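You operate a simulated robot arm through the tools that you are given. There is no shell and no other tool.

You run a simulated two-armed robot. Do the job below in one go: nothing can be reset, and whatever is moved stays where it is left.

## Task
Top up the washer, switch it on and run one Mid cycle.
Fine: water to the Max line or a little over before the start; wait till the display says Done; drain, lid and basket stay shut.

It is judged by the outcome, as a careful person would: the job done as asked, and still so three seconds after it is handed in. It fails if anything else is knocked over, pushed out of place, dropped, spilled or broken. Lids that push on must go on centred and level and be pressed home; caps that screw on are set level and turned clockwise until they are tight.

## Robot
Two 7-joint arms with two-finger grippers on one trunk that stands fixed in place. Base frame: the origin is at the foot of the trunk, x ahead of it, y to its left, z up; the work surface is at about z = 920. Lengths are in mm, angles in rad, forces in N, time in s.
The left shoulder is at [27, 174, 1329], the right one opposite. With the tool pointing down near the work surface each hand reaches from about 100 to 820 mm from the base axis, measured 20 degrees to its own side. Payload 2.94 kg a hand.
The TCP of each hand is the grasp point between the finger pads, 30 mm short of the fingertips. In the tool frame z runs along the fingers and y along their closing line. Largest opening 138 mm; the body of the gripper starts 109 mm behind the TCP.
Orientation is told as [roll, pitch, yaw] about the base's x, y, z axes, in that order, counted from this pose: with the fingers straight down and closing along the base's y, the tool's x points along the base's -x, its y along +y and its z along -z.

## Interface
- The arms move only by the tool arm_command. It takes "left_rows", "right_rows" or both (then of equal length, played together; a hand with none holds still); each is a list of rows, each a list of 7 numbers: the finger opening in mm, from 0 to 138, then the shift along the tool's x, y, z in mm, then the turn, a rotation vector about the tool's x, y, z in rad. In form: [[hand, x, y, z, ax, ay, az], ...]. A call has 1 to 20 rows; each row is the pose to reach, as a shift and turn from the pose commanded when the call began, along the tool's axes at that moment. Rows are played at 5 a second. More than 50 mm and 0.15 rad between two rows, or a gripper value outside its range, and nothing of the call is played. Where a pose cannot be reached the arm comes as near as it can. A force on the tool above 40 N (or 10 N above the force at the start of the call, whichever is more), or a blocked arm, ends the call early, and 0.2 s more pass. Each finger halts on what it meets, pressing with about 38 N; the grip force reading is that of the motor and also rises with nothing between the fingers. The clock runs only during rows and for 0.2 s after the last one: add rows that repeat a pose to give the fingers time. It gives the time, the measured TCP pose, the force on the tool (base axes), the opening and the grip force at its end, in the units of the frame above (readings bear some noise), with the torque about the TCP (base axes, N m) and any sound that the robot's microphone picked up.
- Cameras (640 x 400 px; columns grow to the right, rows downward): "scene" is now at [32.9, -54.5, 1801.8]; the picture's right is [-0.83, -0.55, 0.00], its down [-0.44, 0.67, -0.60] and it looks along [0.33, -0.50, -0.80] (base axes); focal length 264 px, centre (320, 200). "left" rides on the left gripper at [71, -19, -146] in its tool frame; the picture's right is [0.26, 0.97, 0.00], its down [-0.85, 0.23, -0.48] and it looks along [-0.46, 0.12, 0.88] (tool axes); focal length 280 px, centre (320, 200). "right" rides on the right gripper at [71, 19, -146] in its tool frame; the picture's right is [-0.26, 0.97, 0.00], its down [-0.85, -0.23, -0.48] and it looks along [-0.46, -0.12, 0.88] (tool axes); focal length 280 px, centre (320, 200). There is no depth. A picture from a camera that has moved, and an enlarged one, comes with that camera's place and axes in the base frame and with its lens. The place of the scene camera against the robot may be out by one fixed shift of up to 12 mm in any direction.
- get_image(camera): a new picture of that camera. No time passes.
- move_column(by): slides the trunk up (or, below 0, down) by that many mm; the arms and the scene camera ride with it, the base frame stays. It gives what a move gives, with no picture.
- aim_head(pan, tilt): turns the head with the scene camera to pan (to the left, within 2.094 rad either way) and tilt (down, from -0.506 to 1.204), counted from straight ahead of the robot. It gives what a move gives.
- close_up(camera, box): a new picture of the part [left, top, right, bottom] of that camera's present view, enlarged. No time passes.
- job_done(): hands the job in; it is judged then, once.

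Nothing tells you positions but the pictures and the camera data. Unless the task says otherwise, let go and move clear before handing in.

The tools are called after "Emit:" as a command line: name --argument value ..., lists and objects as JSON in quotes. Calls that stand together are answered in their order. arm_command: Moves the arms, as the interface text tells. Its arguments: {"type":"object","properties":{"left_rows":{"type":"array","items":{"type":"array","items":{"type":"number"}}},"right_rows":{"type":"array","items":{"type":"array","items":{"type":"number"}}}},"required":[]} The other tools are called the same way: move_column (by) slides the trunk up or down; aim_head (pan, tilt) turns the head that bears the scene camera; get_image (camera) takes a picture; close_up (camera, box) takes an enlarged picture of a part of a camera's view; job_done () hands the job in.

At the start:

```text
time: 0.0
left_ee_pos: [634.7, -29.6, 1262.7]
left_tool_rot: [0.0, 0.0, 0.001]
left_ft_force: [-0.1, 0.5, -0.2]
left_moment: [0.0, 0.01, 0.0]
left_width: 138.1
left_finger_force: 0.1
right_ee_pos: [402.4, -614.8, 1197.1]
right_tool_rot: [-0.002, 0.0, -0.001]
right_ft_force: [0.9, -1.5, -0.3]
right_moment: [0.01, 0.05, 0.04]
right_width: 137.8
right_finger_force: 0.1
trunk travel left (down, up): [-500.0, 234.0]
head pan, tilt: [-0.988, 0.932]
```

scene: 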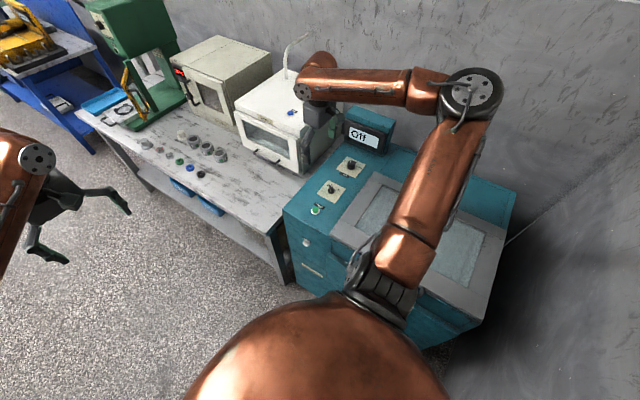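
right: 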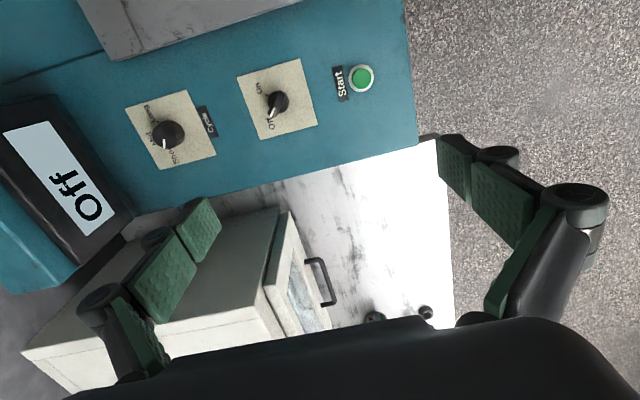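
left: 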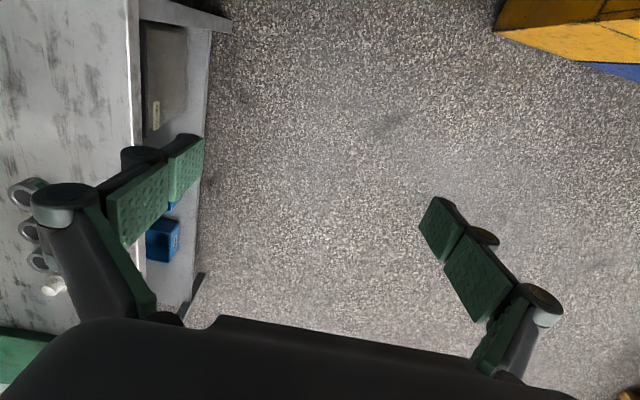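

I see a teal washer with a display reading "Off", two knobs (cycle and on/off) and a green Start button, partly hidden by the right arm. I'll look closer at the controls and for the water fill and level gauge before moving anything.

Emit:
close_up --camera "scene" --box '[260, 90, 540, 350]'

Emit:
close_up --camera "right" --box '[0, 0, 440, 275]'

Emit:
close_up --camera "scene" --box '[60, 0, 340, 260]'

```text
1.54 times, centred on (400, 220) of scene
camera zoom: at [32.9, -54.5, 1801.8], right [-0.83, -0.55, 0.0], down [-0.44, 0.67, -0.6], along [0.33, -0.5, -0.8], focal length 406 px, centre (197, 169)
```

zoom: 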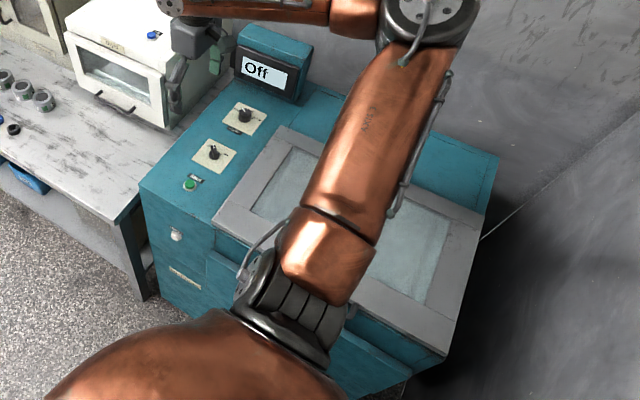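

```text
1.45 times, centred on (220, 138) of right
camera zoom: at [330.7, -594.6, 1342.3], right [0.26, 0.97, 0.0], down [0.85, -0.23, 0.48], along [0.46, -0.12, -0.88], focal length 408 px, centre (466, 291)
```

zoom: 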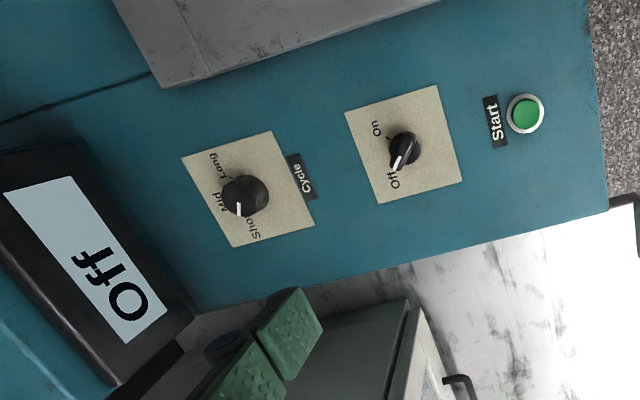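

```text
1.54 times, centred on (200, 130) of scene
camera zoom: at [32.9, -54.5, 1801.8], right [-0.83, -0.55, 0.0], down [-0.44, 0.67, -0.6], along [0.33, -0.5, -0.8], focal length 406 px, centre (505, 308)
```

zoom: 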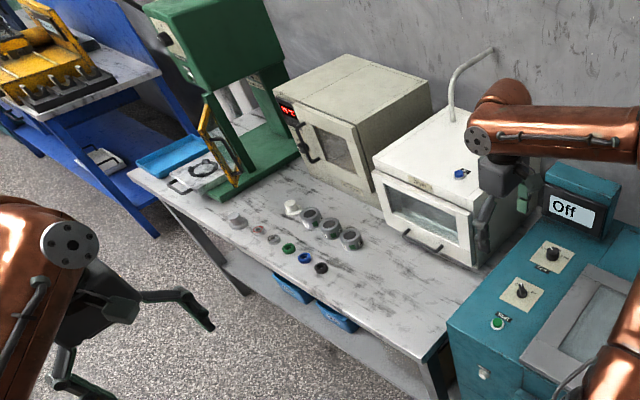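

The right forearm hides part of the washer lid and whatever is behind it. I'll turn the head for a view from slightly different angles.

Emit:
aim_head --pan -1.5 --tilt 0.8

Emit:
get_image --camera "scene"

Emit:
close_up --camera "right" --box '[120, 80, 240, 180]'

Emit:
close_up --camera "right" --box '[230, 50, 390, 150]'

```text
time: 0.9
left_ee_pos: [633.6, -30.3, 1261.1]
left_tool_rot: [0.001, 0.0, 0.0]
left_ft_force: [-0.5, 0.2, -0.8]
left_moment: [0.0, -0.01, -0.03]
left_width: 138.0
left_finger_force: 0.1
right_ee_pos: [400.1, -612.6, 1197.5]
right_tool_rot: [0.001, 0.001, -0.001]
right_ft_force: [-0.4, -1.0, -0.3]
right_moment: [0.0, 0.01, 0.04]
right_width: 138.1
right_finger_force: 0.1
trunk travel left (down, up): [-500.0, 234.0]
head pan, tilt: [-1.499, 0.799]
```

```text
taken
camera scene: at [-1.8, -73.4, 1812.0], right [-1.0, -0.07, 0.0], down [-0.05, 0.72, -0.7], along [0.05, -0.69, -0.72], focal length 264 px, centre (320, 200)
```

scene: 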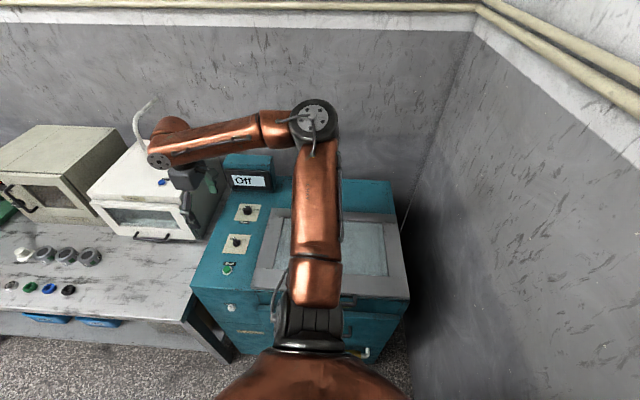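

```text
4.00 times, centred on (180, 130) of right
camera zoom: at [330.7, -594.6, 1342.2], right [0.26, 0.97, 0.0], down [0.85, -0.23, 0.48], along [0.46, -0.12, -0.88], focal length 1122 px, centre (880, 480)
```

zoom: 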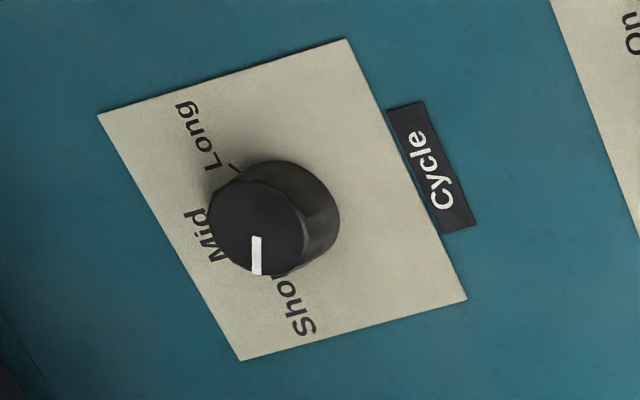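

```text
4.00 times, centred on (310, 100) of right
camera zoom: at [330.7, -594.6, 1342.2], right [0.26, 0.97, 0.0], down [0.85, -0.23, 0.48], along [0.46, -0.12, -0.88], focal length 1122 px, centre (360, 600)
```

zoom: 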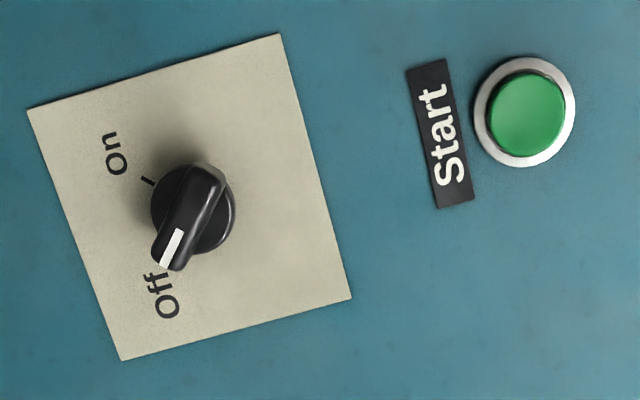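

The Cycle knob points to Short, the power knob to Off, and the operator's side of the washer faces +y. I'll survey the rest of the washer front and the other surroundings for the water supply.

Emit:
close_up --camera "scene" --box '[180, 140, 420, 370]'

Emit:
aim_head --pan -0.3 --tilt 0.7

Emit:
get_image --camera "scene"

Emit:
aim_head --pan 0.9 --tilt 0.7

Emit:
get_image --camera "scene"

```text
1.74 times, centred on (300, 255) of scene
camera zoom: at [-1.8, -73.4, 1812.0], right [-1.0, -0.07, 0.0], down [-0.05, 0.72, -0.7], along [0.05, -0.69, -0.72], focal length 459 px, centre (355, 104)
```

zoom: 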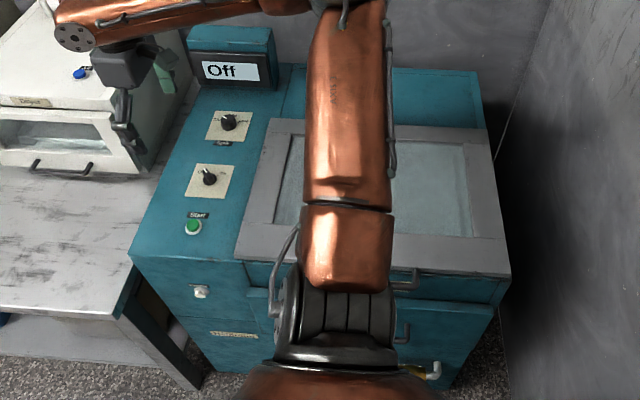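

```text
time: 2.3
left_ee_pos: [634.5, -28.8, 1262.5]
left_tool_rot: [0.001, -0.001, 0.002]
left_ft_force: [0.4, 0.2, -0.6]
left_moment: [-0.01, -0.02, 0.01]
left_width: 138.1
left_finger_force: 0.0
right_ee_pos: [400.9, -614.7, 1196.3]
right_tool_rot: [0.0, 0.0, -0.001]
right_ft_force: [-0.1, 0.5, 0.4]
right_moment: [0.0, 0.01, 0.03]
right_width: 137.9
right_finger_force: 0.1
trunk travel left (down, up): [-500.0, 234.0]
head pan, tilt: [-0.3, 0.7]
```

```text
taken
camera scene: at [73.5, -18.1, 1820.3], right [-0.3, -0.96, 0.0], down [-0.62, 0.19, -0.76], along [0.73, -0.23, -0.64], focal length 264 px, centre (320, 200)
```

scene: 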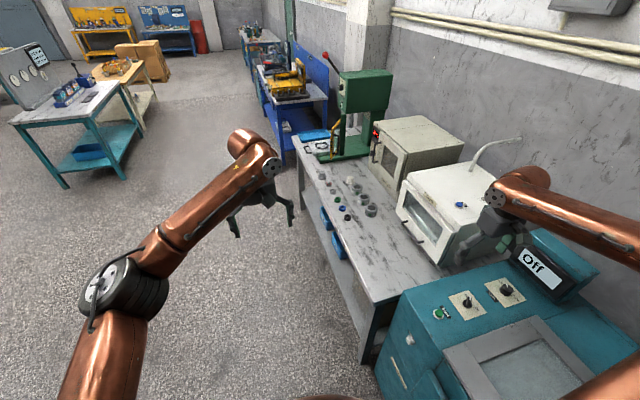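

```text
time: 3.7
left_ee_pos: [634.3, -28.8, 1262.0]
left_tool_rot: [0.001, 0.0, 0.002]
left_ft_force: [0.0, -0.2, -0.7]
left_moment: [-0.03, 0.02, -0.04]
left_width: 137.7
left_finger_force: 0.2
right_ee_pos: [401.3, -614.0, 1195.8]
right_tool_rot: [0.002, 0.002, 0.001]
right_ft_force: [-0.3, 1.0, 0.5]
right_moment: [0.03, 0.03, -0.02]
right_width: 137.7
right_finger_force: 0.0
trunk travel left (down, up): [-500.0, 234.0]
head pan, tilt: [0.901, 0.7]
```

```text
taken
camera scene: at [45.2, 73.6, 1820.3], right [0.78, -0.62, 0.0], down [-0.4, -0.5, -0.77], along [0.48, 0.6, -0.64], focal length 264 px, centre (320, 200)
```

scene: 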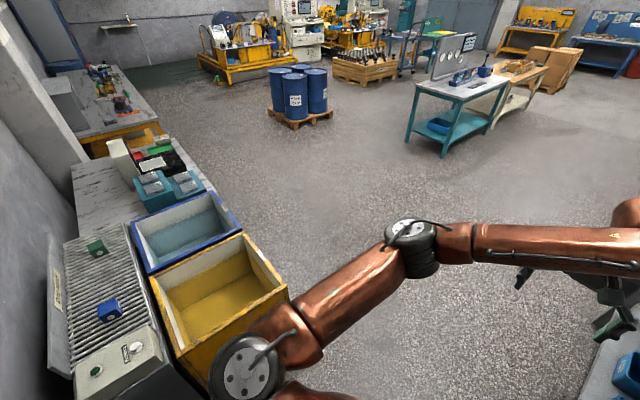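

The white knob and label on the washer front, the yellow-handled tap low on the right, and the lid are the features to identify. I'll swing the right arm forward and clear to see the whole washer.

Emit:
arm_command --right_rows '[[138, 0, 30, -40, 0, 0, 0], [138, -20, 70, -50, 0, 0, 0], [138, -50, 110, -50, 0, 0, 0], [138, -80, 145, -50, 0, 0, 0], [138, -110, 180, -50, 0, 0, 0], [138, -140, 215, -50, 0, 0, 0], [138, -160, 250, -50, 0, 0, 0]]'

Emit:
aim_head --pan -1.3 --tilt 0.85

Emit:
get_image --camera "scene"

Emit:
get_image --camera "right"

```text
time: 5.3
left_ee_pos: [634.5, -27.0, 1262.0]
left_tool_rot: [-0.002, 0.003, 0.001]
left_ft_force: [0.6, 1.0, -0.3]
left_moment: [-0.03, 0.01, -0.03]
left_width: 138.0
left_finger_force: 0.0
right_ee_pos: [560.1, -359.9, 1247.9]
right_tool_rot: [-0.002, 0.002, 0.001]
right_ft_force: [0.4, 0.1, -0.1]
right_moment: [-0.03, -0.01, -0.03]
right_width: 138.1
right_finger_force: 0.1
trunk travel left (down, up): [-500.0, 234.0]
head pan, tilt: [0.901, 0.7]
```

```text
time: 7.4
left_ee_pos: [634.4, -28.6, 1263.0]
left_tool_rot: [0.0, 0.0, 0.002]
left_ft_force: [-0.2, -0.6, 0.7]
left_moment: [0.02, -0.01, 0.0]
left_width: 138.0
left_finger_force: 0.0
right_ee_pos: [559.7, -362.1, 1247.9]
right_tool_rot: [0.0, 0.0, 0.0]
right_ft_force: [0.9, -0.3, -0.2]
right_moment: [0.01, -0.02, 0.0]
right_width: 137.8
right_finger_force: 0.1
trunk travel left (down, up): [-500.0, 234.0]
head pan, tilt: [-1.3, 0.85]
```

```text
taken
camera scene: at [13.3, -68.0, 1808.0], right [-0.96, -0.27, 0.0], down [-0.2, 0.72, -0.66], along [0.18, -0.64, -0.75], focal length 264 px, centre (320, 200)
```

scene: 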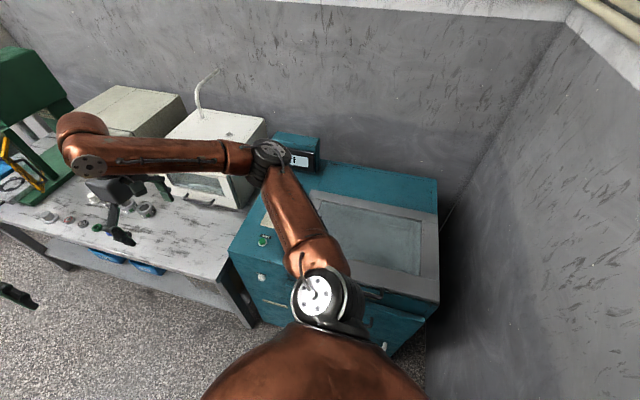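

```text
taken
camera right: at [489.4, -342.1, 1393.3], right [0.26, 0.97, 0.0], down [0.85, -0.23, 0.48], along [0.46, -0.12, -0.88], focal length 280 px, centre (320, 200)
```

right: 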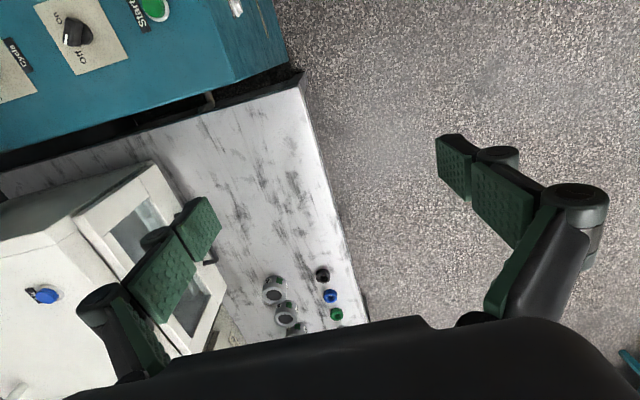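

The washer top is around z≈900, its front at about y≈-490. I'll bring the right hand in front of it, tilted to face the front panel, to read the label and identify the white knob and any level mark.

Emit:
arm_command --right_rows '[[138, 36, 5, 20, 0.09, 0, 0], [138, 72, 10, 40, 0.18, 0, 0], [138, 108, 15, 60, 0.27, 0, 0], [138, 144, 20, 80, 0.36, 0, 0], [138, 180, 25, 100, 0.45, 0, 0], [138, 216, 30, 120, 0.54, 0, 0], [138, 252, 35, 140, 0.63, 0, 0], [138, 288, 40, 160, 0.72, 0, 0], [138, 324, 45, 180, 0.81, 0, 0], [138, 360, 50, 200, 0.9, 0, 0]]'

Emit:
get_image --camera "right"

Emit:
get_image --camera "scene"

```text
time: 9.6
left_ee_pos: [632.0, -29.4, 1263.8]
left_tool_rot: [0.003, -0.003, -0.003]
left_ft_force: [0.1, -0.5, 0.6]
left_moment: [0.0, 0.01, 0.01]
left_width: 138.0
left_finger_force: 0.0
right_ee_pos: [350.4, -255.8, 1088.6]
right_tool_rot: [-0.737, -0.002, 0.0]
right_ft_force: [0.0, 0.4, 0.2]
right_moment: [0.0, 0.02, -0.02]
right_width: 137.7
right_finger_force: 0.0
right hand out of reach, approached as far as the arm can: row 5, 6, 7, 8, 9, 10
trunk travel left (down, up): [-500.0, 234.0]
head pan, tilt: [-1.3, 0.85]
```

```text
taken
camera right: at [279.7, -143.1, 1184.0], right [0.26, 0.72, -0.65], down [0.85, 0.15, 0.51], along [0.46, -0.68, -0.57], focal length 280 px, centre (320, 200)
```

right: 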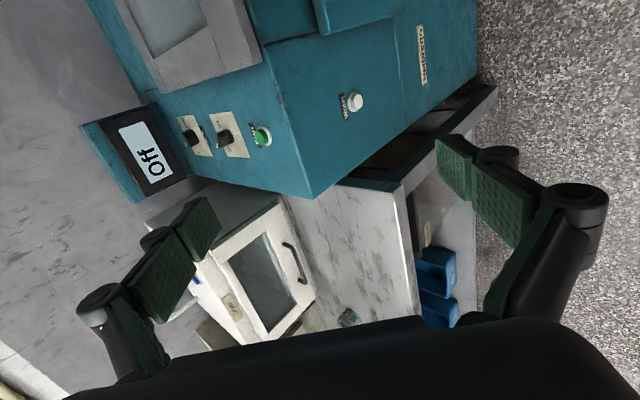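

```text
taken
camera scene: at [9.1, -69.2, 1808.1], right [-0.96, -0.27, 0.0], down [-0.2, 0.72, -0.66], along [0.18, -0.64, -0.75], focal length 264 px, centre (320, 200)
```

scene: 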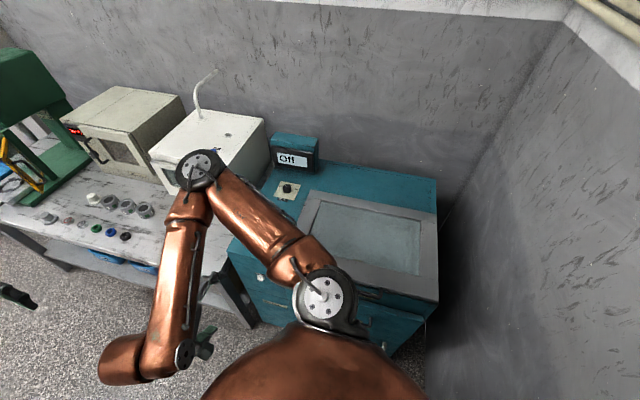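

Emit:
close_up --camera "right" --box '[310, 0, 470, 140]'

Emit:
close_up --camera "right" --box '[100, 0, 300, 190]'

Emit:
close_up --camera "scene" --box '[225, 120, 465, 340]'

```text
2.86 times, centred on (390, 70) of right
camera zoom: at [279.7, -143.1, 1184.0], right [0.26, 0.72, -0.65], down [0.85, 0.15, 0.51], along [0.46, -0.68, -0.57], focal length 801 px, centre (120, 571)
```

zoom: 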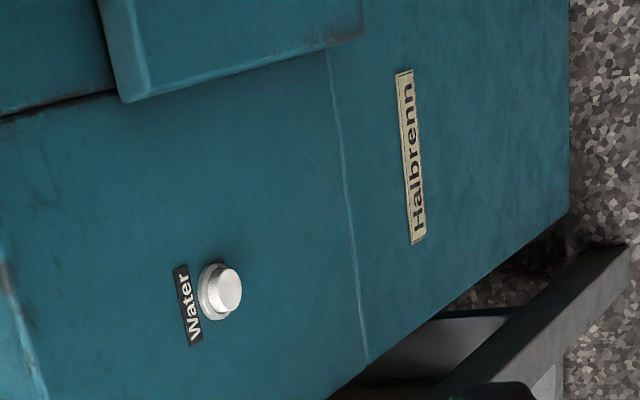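

```text
2.11 times, centred on (200, 95) of right
camera zoom: at [279.7, -143.1, 1184.0], right [0.26, 0.72, -0.65], down [0.85, 0.15, 0.51], along [0.46, -0.68, -0.57], focal length 590 px, centre (573, 421)
```

zoom: 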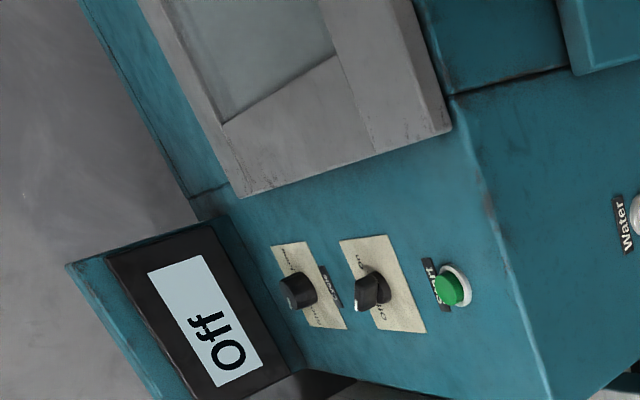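

```text
1.82 times, centred on (345, 230) of scene
camera zoom: at [9.1, -69.2, 1808.1], right [-0.96, -0.27, 0.0], down [-0.2, 0.72, -0.66], along [0.18, -0.64, -0.75], focal length 480 px, centre (274, 146)
```

zoom: 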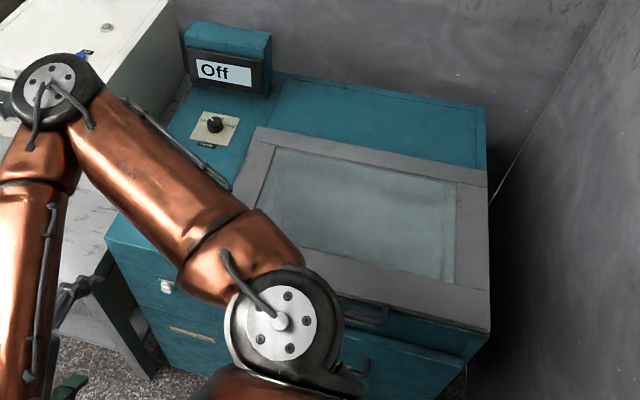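

The white front button is labelled "Water" (around x≈378, y≈-472, z≈770). I need to find the Max line, so I'll zoom into the lid window first.

Emit:
close_up --camera "scene" --box '[300, 180, 450, 300]'

Emit:
close_up --camera "scene" --box '[340, 270, 450, 360]'

Emit:
close_up --camera "right" --box '[330, 70, 390, 130]'

```text
3.33 times, centred on (375, 240) of scene
camera zoom: at [9.1, -69.2, 1808.1], right [-0.96, -0.27, 0.0], down [-0.2, 0.72, -0.66], along [0.18, -0.64, -0.75], focal length 880 px, centre (137, 67)
```

zoom: 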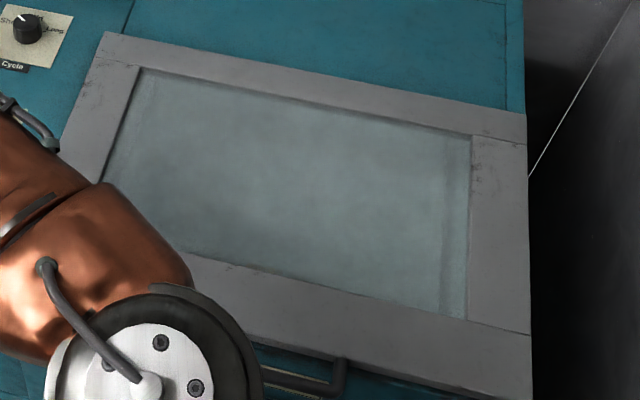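

```text
4.44 times, centred on (395, 315) of scene
camera zoom: at [9.1, -69.2, 1808.1], right [-0.96, -0.27, 0.0], down [-0.2, 0.72, -0.66], along [0.18, -0.64, -0.75], focal length 1173 px, centre (-13, -311)
```

zoom: 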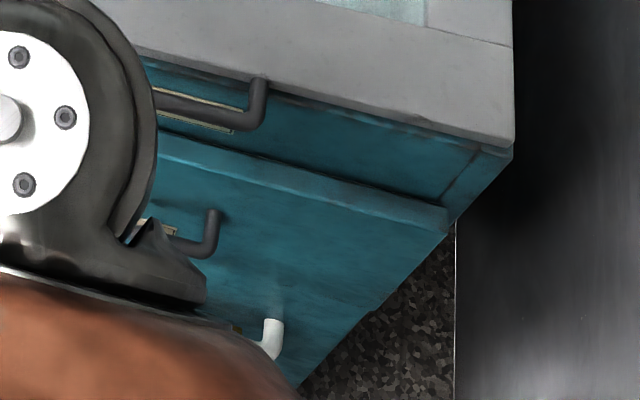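

```text
6.67 times, centred on (360, 100) of right
camera zoom: at [279.7, -143.1, 1184.0], right [0.26, 0.72, -0.65], down [0.85, 0.15, 0.51], along [0.46, -0.68, -0.57], focal length 1869 px, centre (53, 867)
```

zoom: 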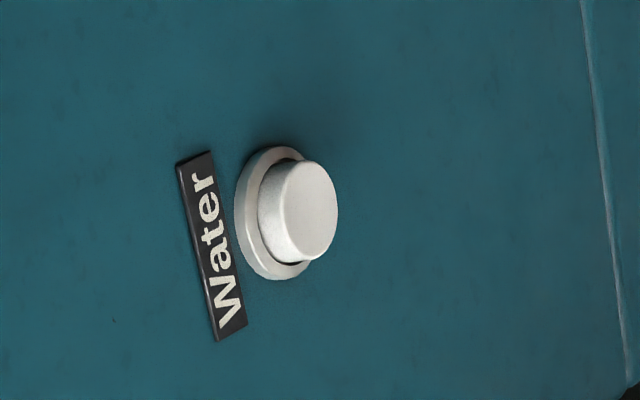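

No level mark is visible yet through the hazy window, and parts of the front are hidden. I'll return the right hand to its earlier clear pose and then turn the left hand's camera towards the washer front.

Emit:
arm_command --right_rows '[[0, -36, -5, -20, -0.09, 0, 0], [0, -72, -10, -40, -0.18, 0, 0], [0, -108, -15, -60, -0.27, 0, 0], [0, -144, -40, -110, -0.36, 0, 0], [0, -180, -60, -140, -0.5, 0, 0], [0, -205, -80, -160, -0.6, 0, 0], [0, -210, -100, -170, -0.737, 0, 0]]'

Emit:
get_image --camera "scene"

```text
refused: row 4 steps farther than a row can; nothing moved
```

```text
taken
camera scene: at [9.1, -69.2, 1808.1], right [-0.96, -0.27, 0.0], down [-0.2, 0.72, -0.66], along [0.18, -0.64, -0.75], focal length 264 px, centre (320, 200)
```

scene: 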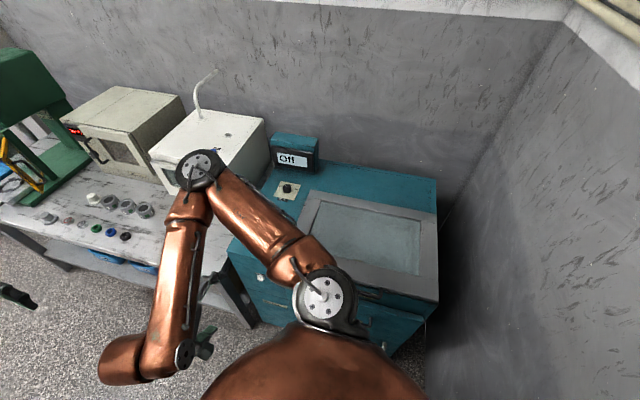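

I'll retreat with smaller steps, correctly expressed in the tilted tool frame.

Emit:
arm_command --right_rows '[[0, -26, -23, -6, -0.09, 0, 0], [0, -52, -46, -12, -0.18, 0, 0]]'

```text
time: 10.2
left_ee_pos: [634.1, -28.8, 1261.9]
left_tool_rot: [0.0, 0.002, 0.0]
left_ft_force: [0.7, 0.9, -0.7]
left_moment: [0.0, 0.04, 0.03]
left_width: 138.0
left_finger_force: 0.1
right_ee_pos: [403.5, -280.9, 1126.1]
right_tool_rot: [-0.556, 0.003, 0.0]
right_ft_force: [-0.1, 0.3, -0.7]
right_moment: [0.03, 0.01, -0.02]
right_width: 84.0
right_finger_force: 1.6
trunk travel left (down, up): [-500.0, 234.0]
head pan, tilt: [-1.3, 0.85]
```

Emit:
arm_command --right_rows '[[0, -26, -22, -10.6, -0.093, 0, 0], [0, -52, -44, -21.2, -0.186, 0, 0], [0, -78, -66, -31.8, -0.279, 0, 0], [0, -104, -88, -42.4, -0.371, 0, 0], [0, -130, -110, -53, -0.464, 0, 0], [0, -156, -132.5, -63.6, -0.556, 0, 0]]'

Emit:
arm_command --left_rows '[[0, 22.3, -2, 10.7, 0.0806, 0.0806, -0.0806], [0, 44.5, -4, 21.3, 0.1612, 0.1612, -0.1612], [0, 66.8, -6, 32, 0.2418, 0.2418, -0.2418], [0, 89, -8, 42.7, 0.3224, 0.3224, -0.3224], [0, 111.3, -10, 53.3, 0.403, 0.403, -0.403], [0, 133.6, -12, 64, 0.4836, 0.4836, -0.4836], [0, 155.9, -14, 74.7, 0.5642, 0.5642, -0.5642], [0, 178, -16, 85.3, 0.6448, 0.6448, -0.6448], [0, 200.4, -18, 96, 0.7254, 0.7254, -0.7254], [0, 222.7, -20, 106.7, 0.806, 0.806, -0.806]]'

Emit:
get_image --camera "left"

Emit:
get_image --camera "scene"

```text
time: 11.6
left_ee_pos: [634.9, -30.3, 1261.9]
left_tool_rot: [0.003, 0.004, 0.002]
left_ft_force: [0.9, 0.2, -0.5]
left_moment: [0.04, 0.02, 0.0]
left_width: 138.1
left_finger_force: 0.1
right_ee_pos: [558.4, -358.4, 1249.6]
right_tool_rot: [0.003, 0.002, -0.001]
right_ft_force: [1.0, -0.3, -0.5]
right_moment: [0.03, 0.05, 0.0]
right_width: 0.0
right_finger_force: 28.5
trunk travel left (down, up): [-500.0, 234.0]
head pan, tilt: [-1.3, 0.85]
```

```text
time: 13.8
left_ee_pos: [409.4, -48.7, 1157.0]
left_tool_rot: [-0.579, 1.006, 0.577]
left_ft_force: [0.0, -0.1, -0.1]
left_moment: [0.01, -0.02, 0.03]
left_width: 0.0
left_finger_force: 28.2
right_ee_pos: [556.4, -355.8, 1250.9]
right_tool_rot: [0.0, 0.0, -0.001]
right_ft_force: [-0.5, 0.4, 0.3]
right_moment: [-0.01, 0.02, 0.02]
right_width: 0.0
right_finger_force: 28.6
trunk travel left (down, up): [-500.0, 234.0]
head pan, tilt: [-1.3, 0.85]
```

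```text
taken
camera left: at [436.6, 45.3, 1286.9], right [-0.93, 0.35, -0.06], down [0.32, 0.75, -0.57], along [-0.16, -0.55, -0.82], focal length 280 px, centre (320, 200)
```

left: 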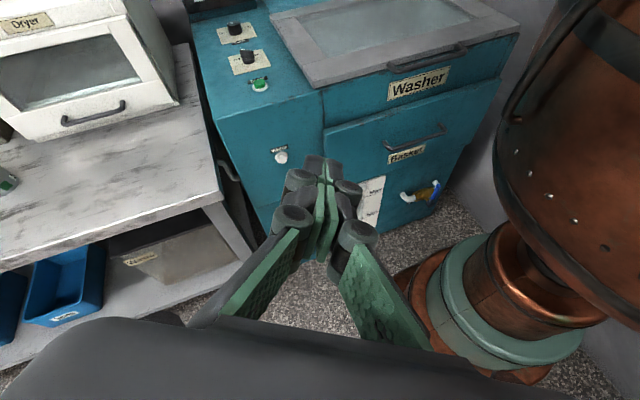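

```text
taken
camera scene: at [12.1, -66.6, 1808.1], right [-0.96, -0.27, 0.0], down [-0.2, 0.72, -0.66], along [0.18, -0.64, -0.75], focal length 264 px, centre (320, 200)
```

scene: 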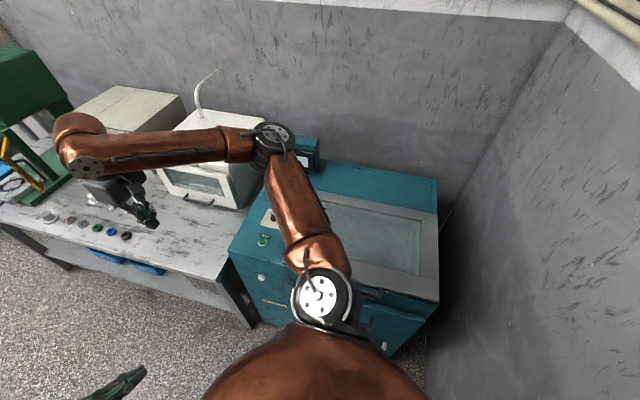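

Excellent view of the front: "Washer" lid, "Basket" drawer, a drain tap and a white marked panel partly behind my fingers. I'll zoom on it.

Emit:
close_up --camera "left" --box '[330, 130, 460, 240]'

Emit:
close_up --camera "left" --box '[180, 0, 540, 240]'

```text
3.64 times, centred on (395, 185) of left
camera zoom: at [436.6, 45.3, 1286.9], right [-0.93, 0.35, -0.06], down [0.32, 0.75, -0.57], along [-0.16, -0.55, -0.82], focal length 1020 px, centre (47, 254)
```

zoom: 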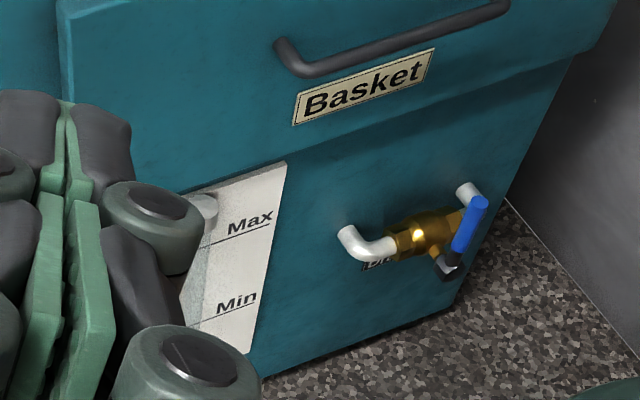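

```text
1.67 times, centred on (360, 120) of left
camera zoom: at [436.6, 45.3, 1286.9], right [-0.93, 0.35, -0.06], down [0.32, 0.75, -0.57], along [-0.16, -0.55, -0.82], focal length 467 px, centre (253, 333)
```

zoom: 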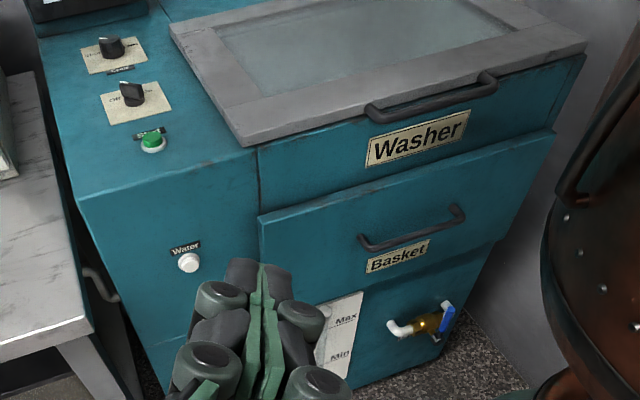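

The gauge with Max/Min marks is on the front below the basket drawer (around x≈70, z≈400). I'll open the left fingers so they don't hide it, and read the current water level.

Emit:
arm_command --left_rows '[[138, 0, 0, 0, 0, 0, 0], [138, 0, 0, 0, 0, 0, 0], [138, 0, 0, 0, 0, 0, 0], [138, 0, 0, 0, 0, 0, 0], [138, 0, 0, 0, 0, 0, 0], [138, 0, 0, 0, 0, 0, 0], [138, 0, 0, 0, 0, 0, 0], [138, 0, 0, 0, 0, 0, 0]]'

Emit:
close_up --camera "left" --box '[180, 0, 540, 240]'

Emit:
close_up --camera "left" --box '[330, 160, 400, 235]'

```text
time: 15.6
left_ee_pos: [410.8, -49.1, 1155.7]
left_tool_rot: [-0.578, 1.004, 0.58]
left_ft_force: [0.3, 0.4, 0.7]
left_moment: [0.03, 0.01, -0.01]
left_width: 138.1
left_finger_force: 0.0
right_ee_pos: [558.7, -356.9, 1250.8]
right_tool_rot: [0.0, 0.001, 0.0]
right_ft_force: [-0.6, -0.6, -0.5]
right_moment: [0.04, 0.01, 0.04]
right_width: 0.0
right_finger_force: 28.2
trunk travel left (down, up): [-500.0, 234.0]
head pan, tilt: [-1.3, 0.85]
```

```text
1.67 times, centred on (360, 120) of left
camera zoom: at [437.6, 44.5, 1286.4], right [-0.93, 0.36, -0.06], down [0.33, 0.75, -0.57], along [-0.16, -0.55, -0.82], focal length 467 px, centre (253, 333)
```

zoom: 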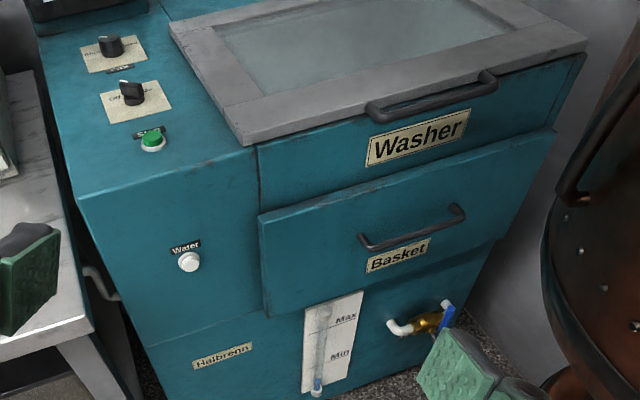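

```text
5.33 times, centred on (365, 198) of left
camera zoom: at [437.6, 44.5, 1286.4], right [-0.93, 0.36, -0.06], down [0.33, 0.75, -0.57], along [-0.16, -0.55, -0.82], focal length 1495 px, centre (80, 213)
```

zoom: 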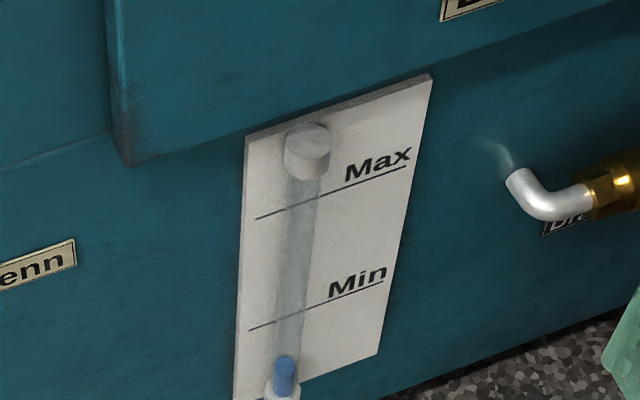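

The sight tube shows blue water below Min; the Max line is clear, so this left view will be my level monitor. I place the Water button cap at about (378, -471, 761), Start at (379, -548, 926), power knob (380, -666, 937), Cycle knob (380, -843, 935). Next I bring the closed right hand in front of the Water button.

Emit:
arm_command --right_rows '[[0, 23, 4, 31, 0.125, 0, 0], [0, 46, 8, 62, 0.25, 0, 0], [0, 69, 12, 93, 0.375, 0, 0], [0, 92, 16, 124, 0.5, 0, 0], [0, 115, 20, 156, 0.625, 0, 0], [0, 138, 24, 187, 0.75, 0, 0], [0, 160, 28, 218, 0.875, 0, 0], [0, 181, 32, 250, 1.0, 0, 0]]'

Emit:
get_image --camera "right"

Emit:
get_image --camera "left"

```text
time: 17.4
left_ee_pos: [410.1, -48.8, 1155.8]
left_tool_rot: [-0.581, 1.005, 0.58]
left_ft_force: [-0.6, 0.4, 0.5]
left_moment: [-0.02, -0.01, 0.0]
left_width: 138.1
left_finger_force: 0.0
right_ee_pos: [374.6, -328.2, 999.4]
right_tool_rot: [-1.004, 0.0, -0.001]
right_ft_force: [-0.2, 0.4, -1.0]
right_moment: [0.02, -0.02, 0.02]
right_width: 0.1
right_finger_force: 28.9
trunk travel left (down, up): [-500.0, 234.0]
head pan, tilt: [-1.3, 0.85]
```

```text
taken
camera right: at [304.4, -195.2, 1061.4], right [0.26, 0.52, -0.81], down [0.85, 0.28, 0.45], along [0.46, -0.81, -0.37], focal length 280 px, centre (320, 200)
```

right: 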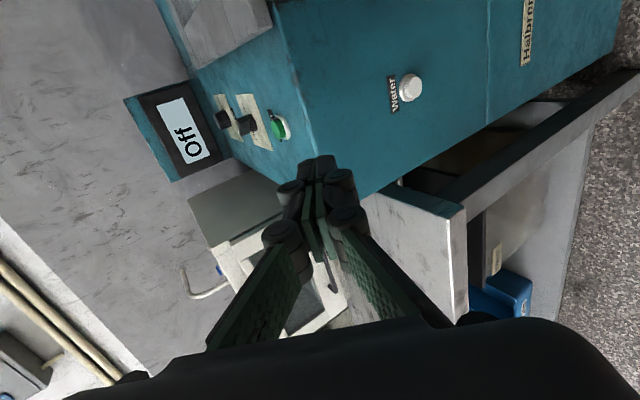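

```text
taken
camera left: at [438.1, 45.6, 1286.1], right [-0.93, 0.36, -0.06], down [0.33, 0.75, -0.57], along [-0.16, -0.55, -0.82], focal length 280 px, centre (320, 200)
```

left: 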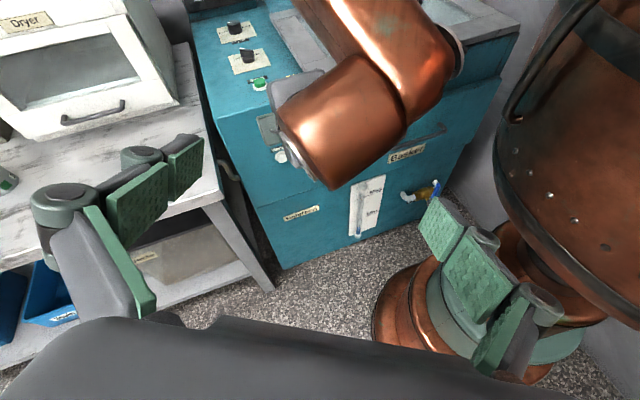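

The button estimate is confirmed at (379, -471, 763). I descend to a point about 55 mm in front of it.

Emit:
arm_command --right_rows '[[0, -1, 29, 32, 0, 0, 0], [0, -2, 58, 64, 0, 0, 0], [0, -3, 87, 96, 0, 0, 0], [0, -4, 116, 128, 0, 0, 0], [0, -4, 145.6, 160.3, 0, 0, 0]]'

Emit:
get_image --camera "right"

Emit:
get_image --camera "left"

Emit:
get_image --camera "scene"

```text
time: 18.6
left_ee_pos: [410.7, -49.0, 1155.9]
left_tool_rot: [-0.578, 1.006, 0.578]
left_ft_force: [-0.1, -0.8, -0.5]
left_moment: [0.02, 0.0, -0.01]
left_width: 137.8
left_finger_force: 0.0
right_ee_pos: [381.1, -385.4, 792.0]
right_tool_rot: [-1.001, 0.002, -0.002]
right_ft_force: [0.9, -0.3, 0.5]
right_moment: [0.01, 0.0, -0.01]
right_width: 0.1
right_finger_force: 28.2
trunk travel left (down, up): [-500.0, 234.0]
head pan, tilt: [-1.3, 0.85]
```

```text
taken
camera right: at [310.5, -251.3, 853.4], right [0.26, 0.52, -0.81], down [0.85, 0.28, 0.45], along [0.46, -0.81, -0.37], focal length 280 px, centre (320, 200)
```

right: 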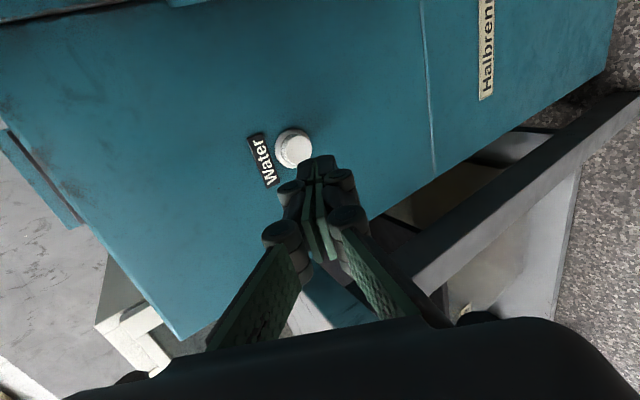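

```text
taken
camera left: at [437.5, 44.0, 1286.4], right [-0.93, 0.36, -0.06], down [0.33, 0.75, -0.57], along [-0.16, -0.55, -0.82], focal length 280 px, centre (320, 200)
```

left: 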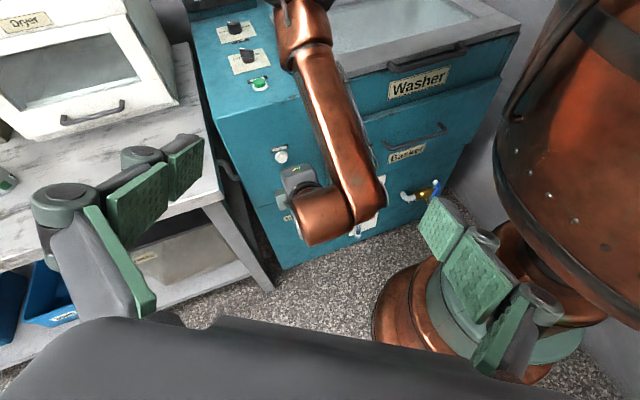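

```text
taken
camera scene: at [13.1, -68.3, 1808.0], right [-0.96, -0.27, 0.0], down [-0.2, 0.72, -0.66], along [0.18, -0.64, -0.75], focal length 264 px, centre (320, 200)
```

scene: 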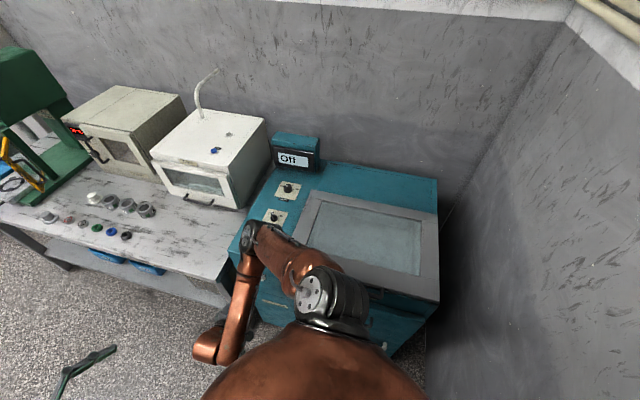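

The right wrist now hides the gauge from the left camera. I'll lower the left hand about 300 mm and look up slightly so it sees the gauge beneath the right arm.

Emit:
arm_command --left_rows '[[138, -36, 12.6, 19.2, 0.005, 0.02, 0], [138, -72, 25.2, 38.5, 0.01, 0.04, 0], [138, -108, 37.7, 57.7, 0.016, 0.06, 0], [138, -144.6, 50.3, 77, 0.021, 0.08, 0], [138, -180.7, 62.9, 96.2, 0.027, 0.1, 0], [138, -216.9, 75.4, 115.5, 0.033, 0.12, 0], [138, -253, 88, 134.7, 0.039, 0.146, 0]]'

Emit:
get_image --camera "left"

```text
time: 20.2
left_ee_pos: [409.9, -47.6, 856.0]
left_tool_rot: [-0.784, 1.118, 0.388]
left_ft_force: [0.0, -0.5, 0.4]
left_moment: [0.01, 0.03, 0.02]
left_width: 138.1
left_finger_force: 0.1
right_ee_pos: [380.4, -384.6, 791.5]
right_tool_rot: [-1.001, 0.0, 0.0]
right_ft_force: [0.1, 0.1, -0.7]
right_moment: [-0.02, 0.04, -0.01]
right_width: 0.0
right_finger_force: 28.8
trunk travel left (down, up): [-500.0, 234.0]
head pan, tilt: [-1.3, 0.85]
```

```text
taken
camera left: at [444.4, 63.9, 970.2], right [-0.93, 0.36, -0.06], down [0.3, 0.66, -0.69], along [-0.2, -0.66, -0.72], focal length 280 px, centre (320, 200)
```

left: 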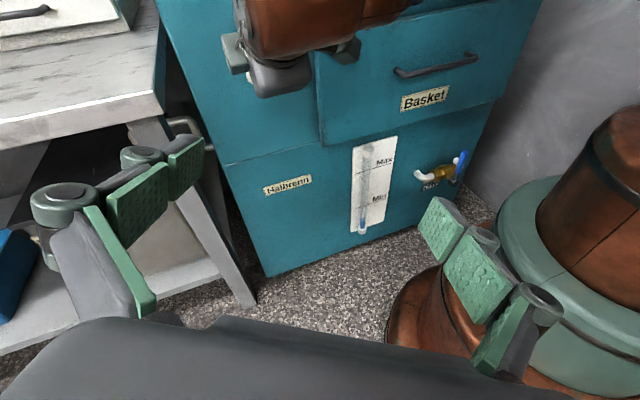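

The gauge is now clearly visible below the right arm. I approach to about 8 mm from the Water button and check alignment.

Emit:
arm_command --right_rows '[[0, 1.5, -4, 26, 0, 0, 0], [0, 1.5, -8.4, 51, 0, 0, 0]]'

Emit:
close_up --camera "right" --box '[220, 80, 400, 200]'

Emit:
close_up --camera "left" --box '[330, 120, 430, 250]'

```text
time: 20.8
left_ee_pos: [408.7, -46.3, 856.3]
left_tool_rot: [-0.781, 1.119, 0.392]
left_ft_force: [0.1, 0.5, 0.7]
left_moment: [0.01, 0.04, -0.02]
left_width: 138.3
left_finger_force: 0.1
right_ee_pos: [378.6, -433.0, 771.4]
right_tool_rot: [-1.001, 0.0, 0.0]
right_ft_force: [0.1, -0.1, 0.1]
right_moment: [0.0, -0.01, 0.0]
right_width: 0.1
right_finger_force: 28.2
trunk travel left (down, up): [-500.0, 234.0]
head pan, tilt: [-1.3, 0.85]
```

```text
3.33 times, centred on (310, 140) of right
camera zoom: at [308.2, -298.7, 833.6], right [0.26, 0.52, -0.81], down [0.85, 0.28, 0.45], along [0.46, -0.81, -0.37], focal length 935 px, centre (353, 400)
```

zoom: 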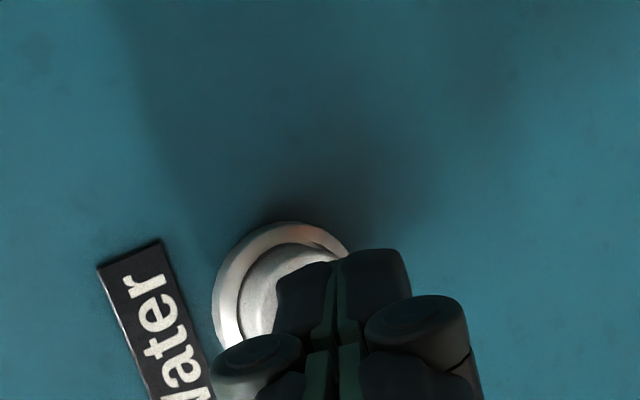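

```text
3.08 times, centred on (380, 185) of left
camera zoom: at [443.8, 63.9, 970.6], right [-0.93, 0.36, -0.06], down [0.3, 0.66, -0.69], along [-0.2, -0.66, -0.72], focal length 863 px, centre (135, 246)
```

zoom: 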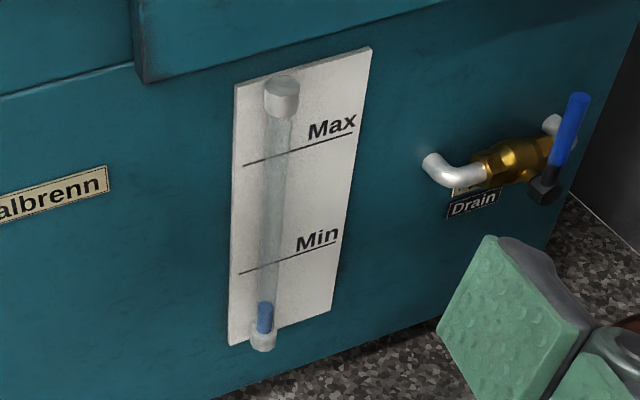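

Alignment looks right. I press forward in small steps and watch the force and gauge.

Emit:
arm_command --right_rows '[[0, 0, -2.7, 4.2, 0, 0, 0], [0, 0, -4.3, 6.7, 0, 0, 0], [0, 0, -5.4, 8.4, 0, 0, 0], [0, 0, -6.5, 10.1, 0, 0, 0]]'

Emit:
close_up --camera "right" --box '[220, 80, 400, 200]'

Emit:
close_up --camera "left" --box '[330, 120, 430, 250]'

```text
time: 21.8
left_ee_pos: [409.7, -46.8, 854.9]
left_tool_rot: [-0.782, 1.118, 0.39]
left_ft_force: [0.0, -0.8, -0.4]
left_moment: [0.01, -0.02, 0.02]
left_width: 137.9
left_finger_force: 0.0
right_ee_pos: [379.8, -442.4, 771.8]
right_tool_rot: [-1.001, 0.001, 0.0]
right_ft_force: [-0.4, 1.8, -0.3]
right_moment: [-0.01, 0.0, -0.01]
right_width: 0.0
right_finger_force: 28.0
trunk travel left (down, up): [-500.0, 234.0]
head pan, tilt: [-1.3, 0.85]
heard: click
```

```text
3.33 times, centred on (310, 140) of right
camera zoom: at [309.2, -309.7, 834.4], right [0.26, 0.52, -0.81], down [0.85, 0.28, 0.45], along [0.46, -0.81, -0.37], focal length 935 px, centre (353, 400)
```

zoom: 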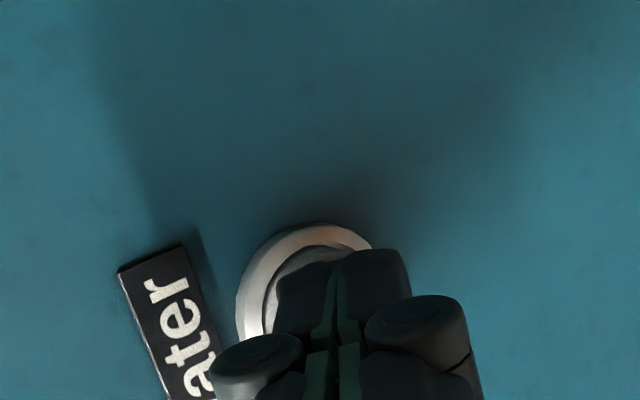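

```text
3.08 times, centred on (380, 185) of left
camera zoom: at [444.1, 64.3, 970.6], right [-0.93, 0.36, -0.06], down [0.3, 0.66, -0.69], along [-0.2, -0.66, -0.72], focal length 863 px, centre (135, 246)
```

zoom: 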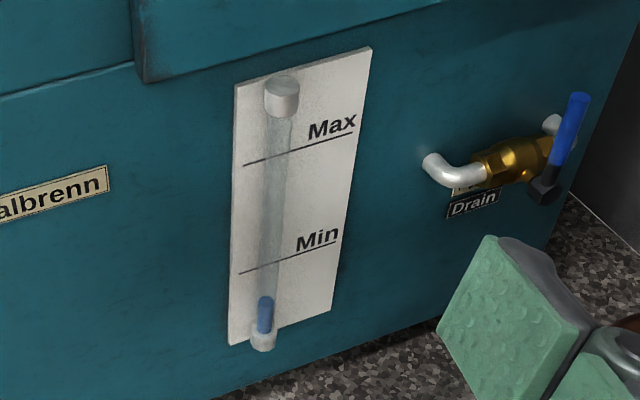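

Click heard, light force, and the blue level has started rising. I hold for about 1 s to measure the fill rate.

Emit:
arm_command --right_rows '[[0, 0, 0, 0, 0, 0, 0], [0, 0, 0, 0, 0, 0, 0], [0, 0, 0, 0, 0, 0, 0], [0, 0, 0, 0, 0, 0, 0], [0, 0, 0, 0, 0, 0, 0]]'

Emit:
close_up --camera "left" --box '[330, 120, 430, 250]'

```text
time: 23.0
left_ee_pos: [410.0, -46.4, 855.5]
left_tool_rot: [-0.782, 1.119, 0.391]
left_ft_force: [0.5, -0.9, 0.0]
left_moment: [0.02, 0.03, -0.04]
left_width: 138.0
left_finger_force: 0.1
right_ee_pos: [378.9, -444.8, 772.1]
right_tool_rot: [-1.0, 0.0, 0.001]
right_ft_force: [-1.1, 2.5, -0.3]
right_moment: [-0.03, -0.03, -0.02]
right_width: 0.0
right_finger_force: 28.4
trunk travel left (down, up): [-500.0, 234.0]
head pan, tilt: [-1.3, 0.85]
```

```text
3.08 times, centred on (380, 185) of left
camera zoom: at [444.1, 64.1, 970.6], right [-0.93, 0.36, -0.06], down [0.3, 0.66, -0.69], along [-0.2, -0.66, -0.72], focal length 863 px, centre (135, 246)
```

zoom: 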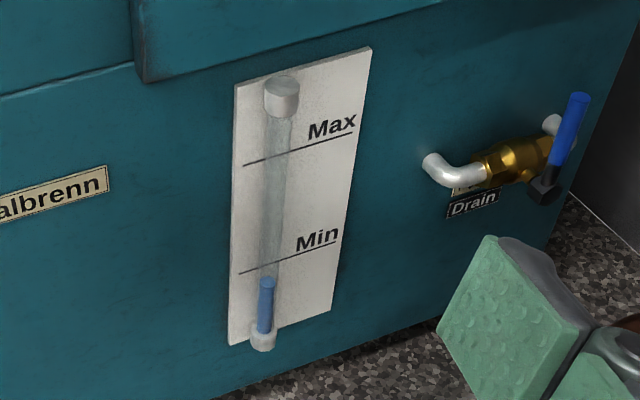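

Rate is about 15 px/s in this view; roughly 8 s more are needed. I hold for another 4 s.

Emit:
arm_command --right_rows '[[0, 0, 0, 0, 0, 0, 0], [0, 0, 0, 0, 0, 0, 0], [0, 0, 0, 0, 0, 0, 0], [0, 0, 0, 0, 0, 0, 0], [0, 0, 0, 0, 0, 0, 0], [0, 0, 0, 0, 0, 0, 0], [0, 0, 0, 0, 0, 0, 0], [0, 0, 0, 0, 0, 0, 0], [0, 0, 0, 0, 0, 0, 0], [0, 0, 0, 0, 0, 0, 0], [0, 0, 0, 0, 0, 0, 0], [0, 0, 0, 0, 0, 0, 0], [0, 0, 0, 0, 0, 0, 0], [0, 0, 0, 0, 0, 0, 0], [0, 0, 0, 0, 0, 0, 0], [0, 0, 0, 0, 0, 0, 0], [0, 0, 0, 0, 0, 0, 0], [0, 0, 0, 0, 0, 0, 0], [0, 0, 0, 0, 0, 0, 0], [0, 0, 0, 0, 0, 0, 0]]'

Emit:
close_up --camera "left" --box '[330, 120, 430, 250]'

```text
time: 27.2
left_ee_pos: [409.1, -46.9, 855.0]
left_tool_rot: [-0.782, 1.121, 0.392]
left_ft_force: [0.5, 0.8, 0.1]
left_moment: [-0.01, -0.02, 0.02]
left_width: 138.1
left_finger_force: 0.1
right_ee_pos: [379.2, -443.3, 773.0]
right_tool_rot: [-1.001, 0.0, 0.0]
right_ft_force: [0.5, 2.0, 0.1]
right_moment: [0.02, 0.02, -0.01]
right_width: 0.0
right_finger_force: 28.3
trunk travel left (down, up): [-500.0, 234.0]
head pan, tilt: [-1.3, 0.85]
```

```text
3.08 times, centred on (380, 185) of left
camera zoom: at [444.1, 64.2, 970.6], right [-0.93, 0.36, -0.06], down [0.3, 0.66, -0.69], along [-0.2, -0.66, -0.72], focal length 863 px, centre (135, 246)
```

zoom: 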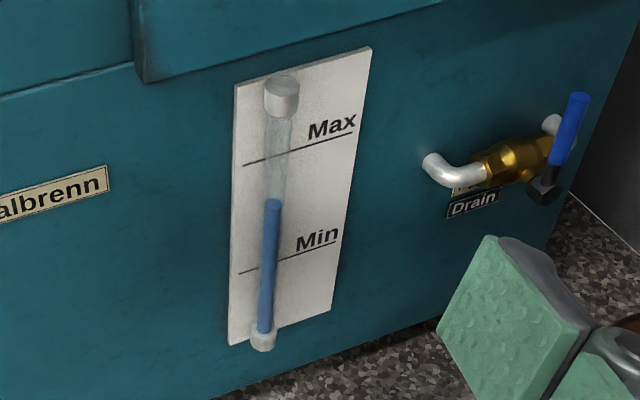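

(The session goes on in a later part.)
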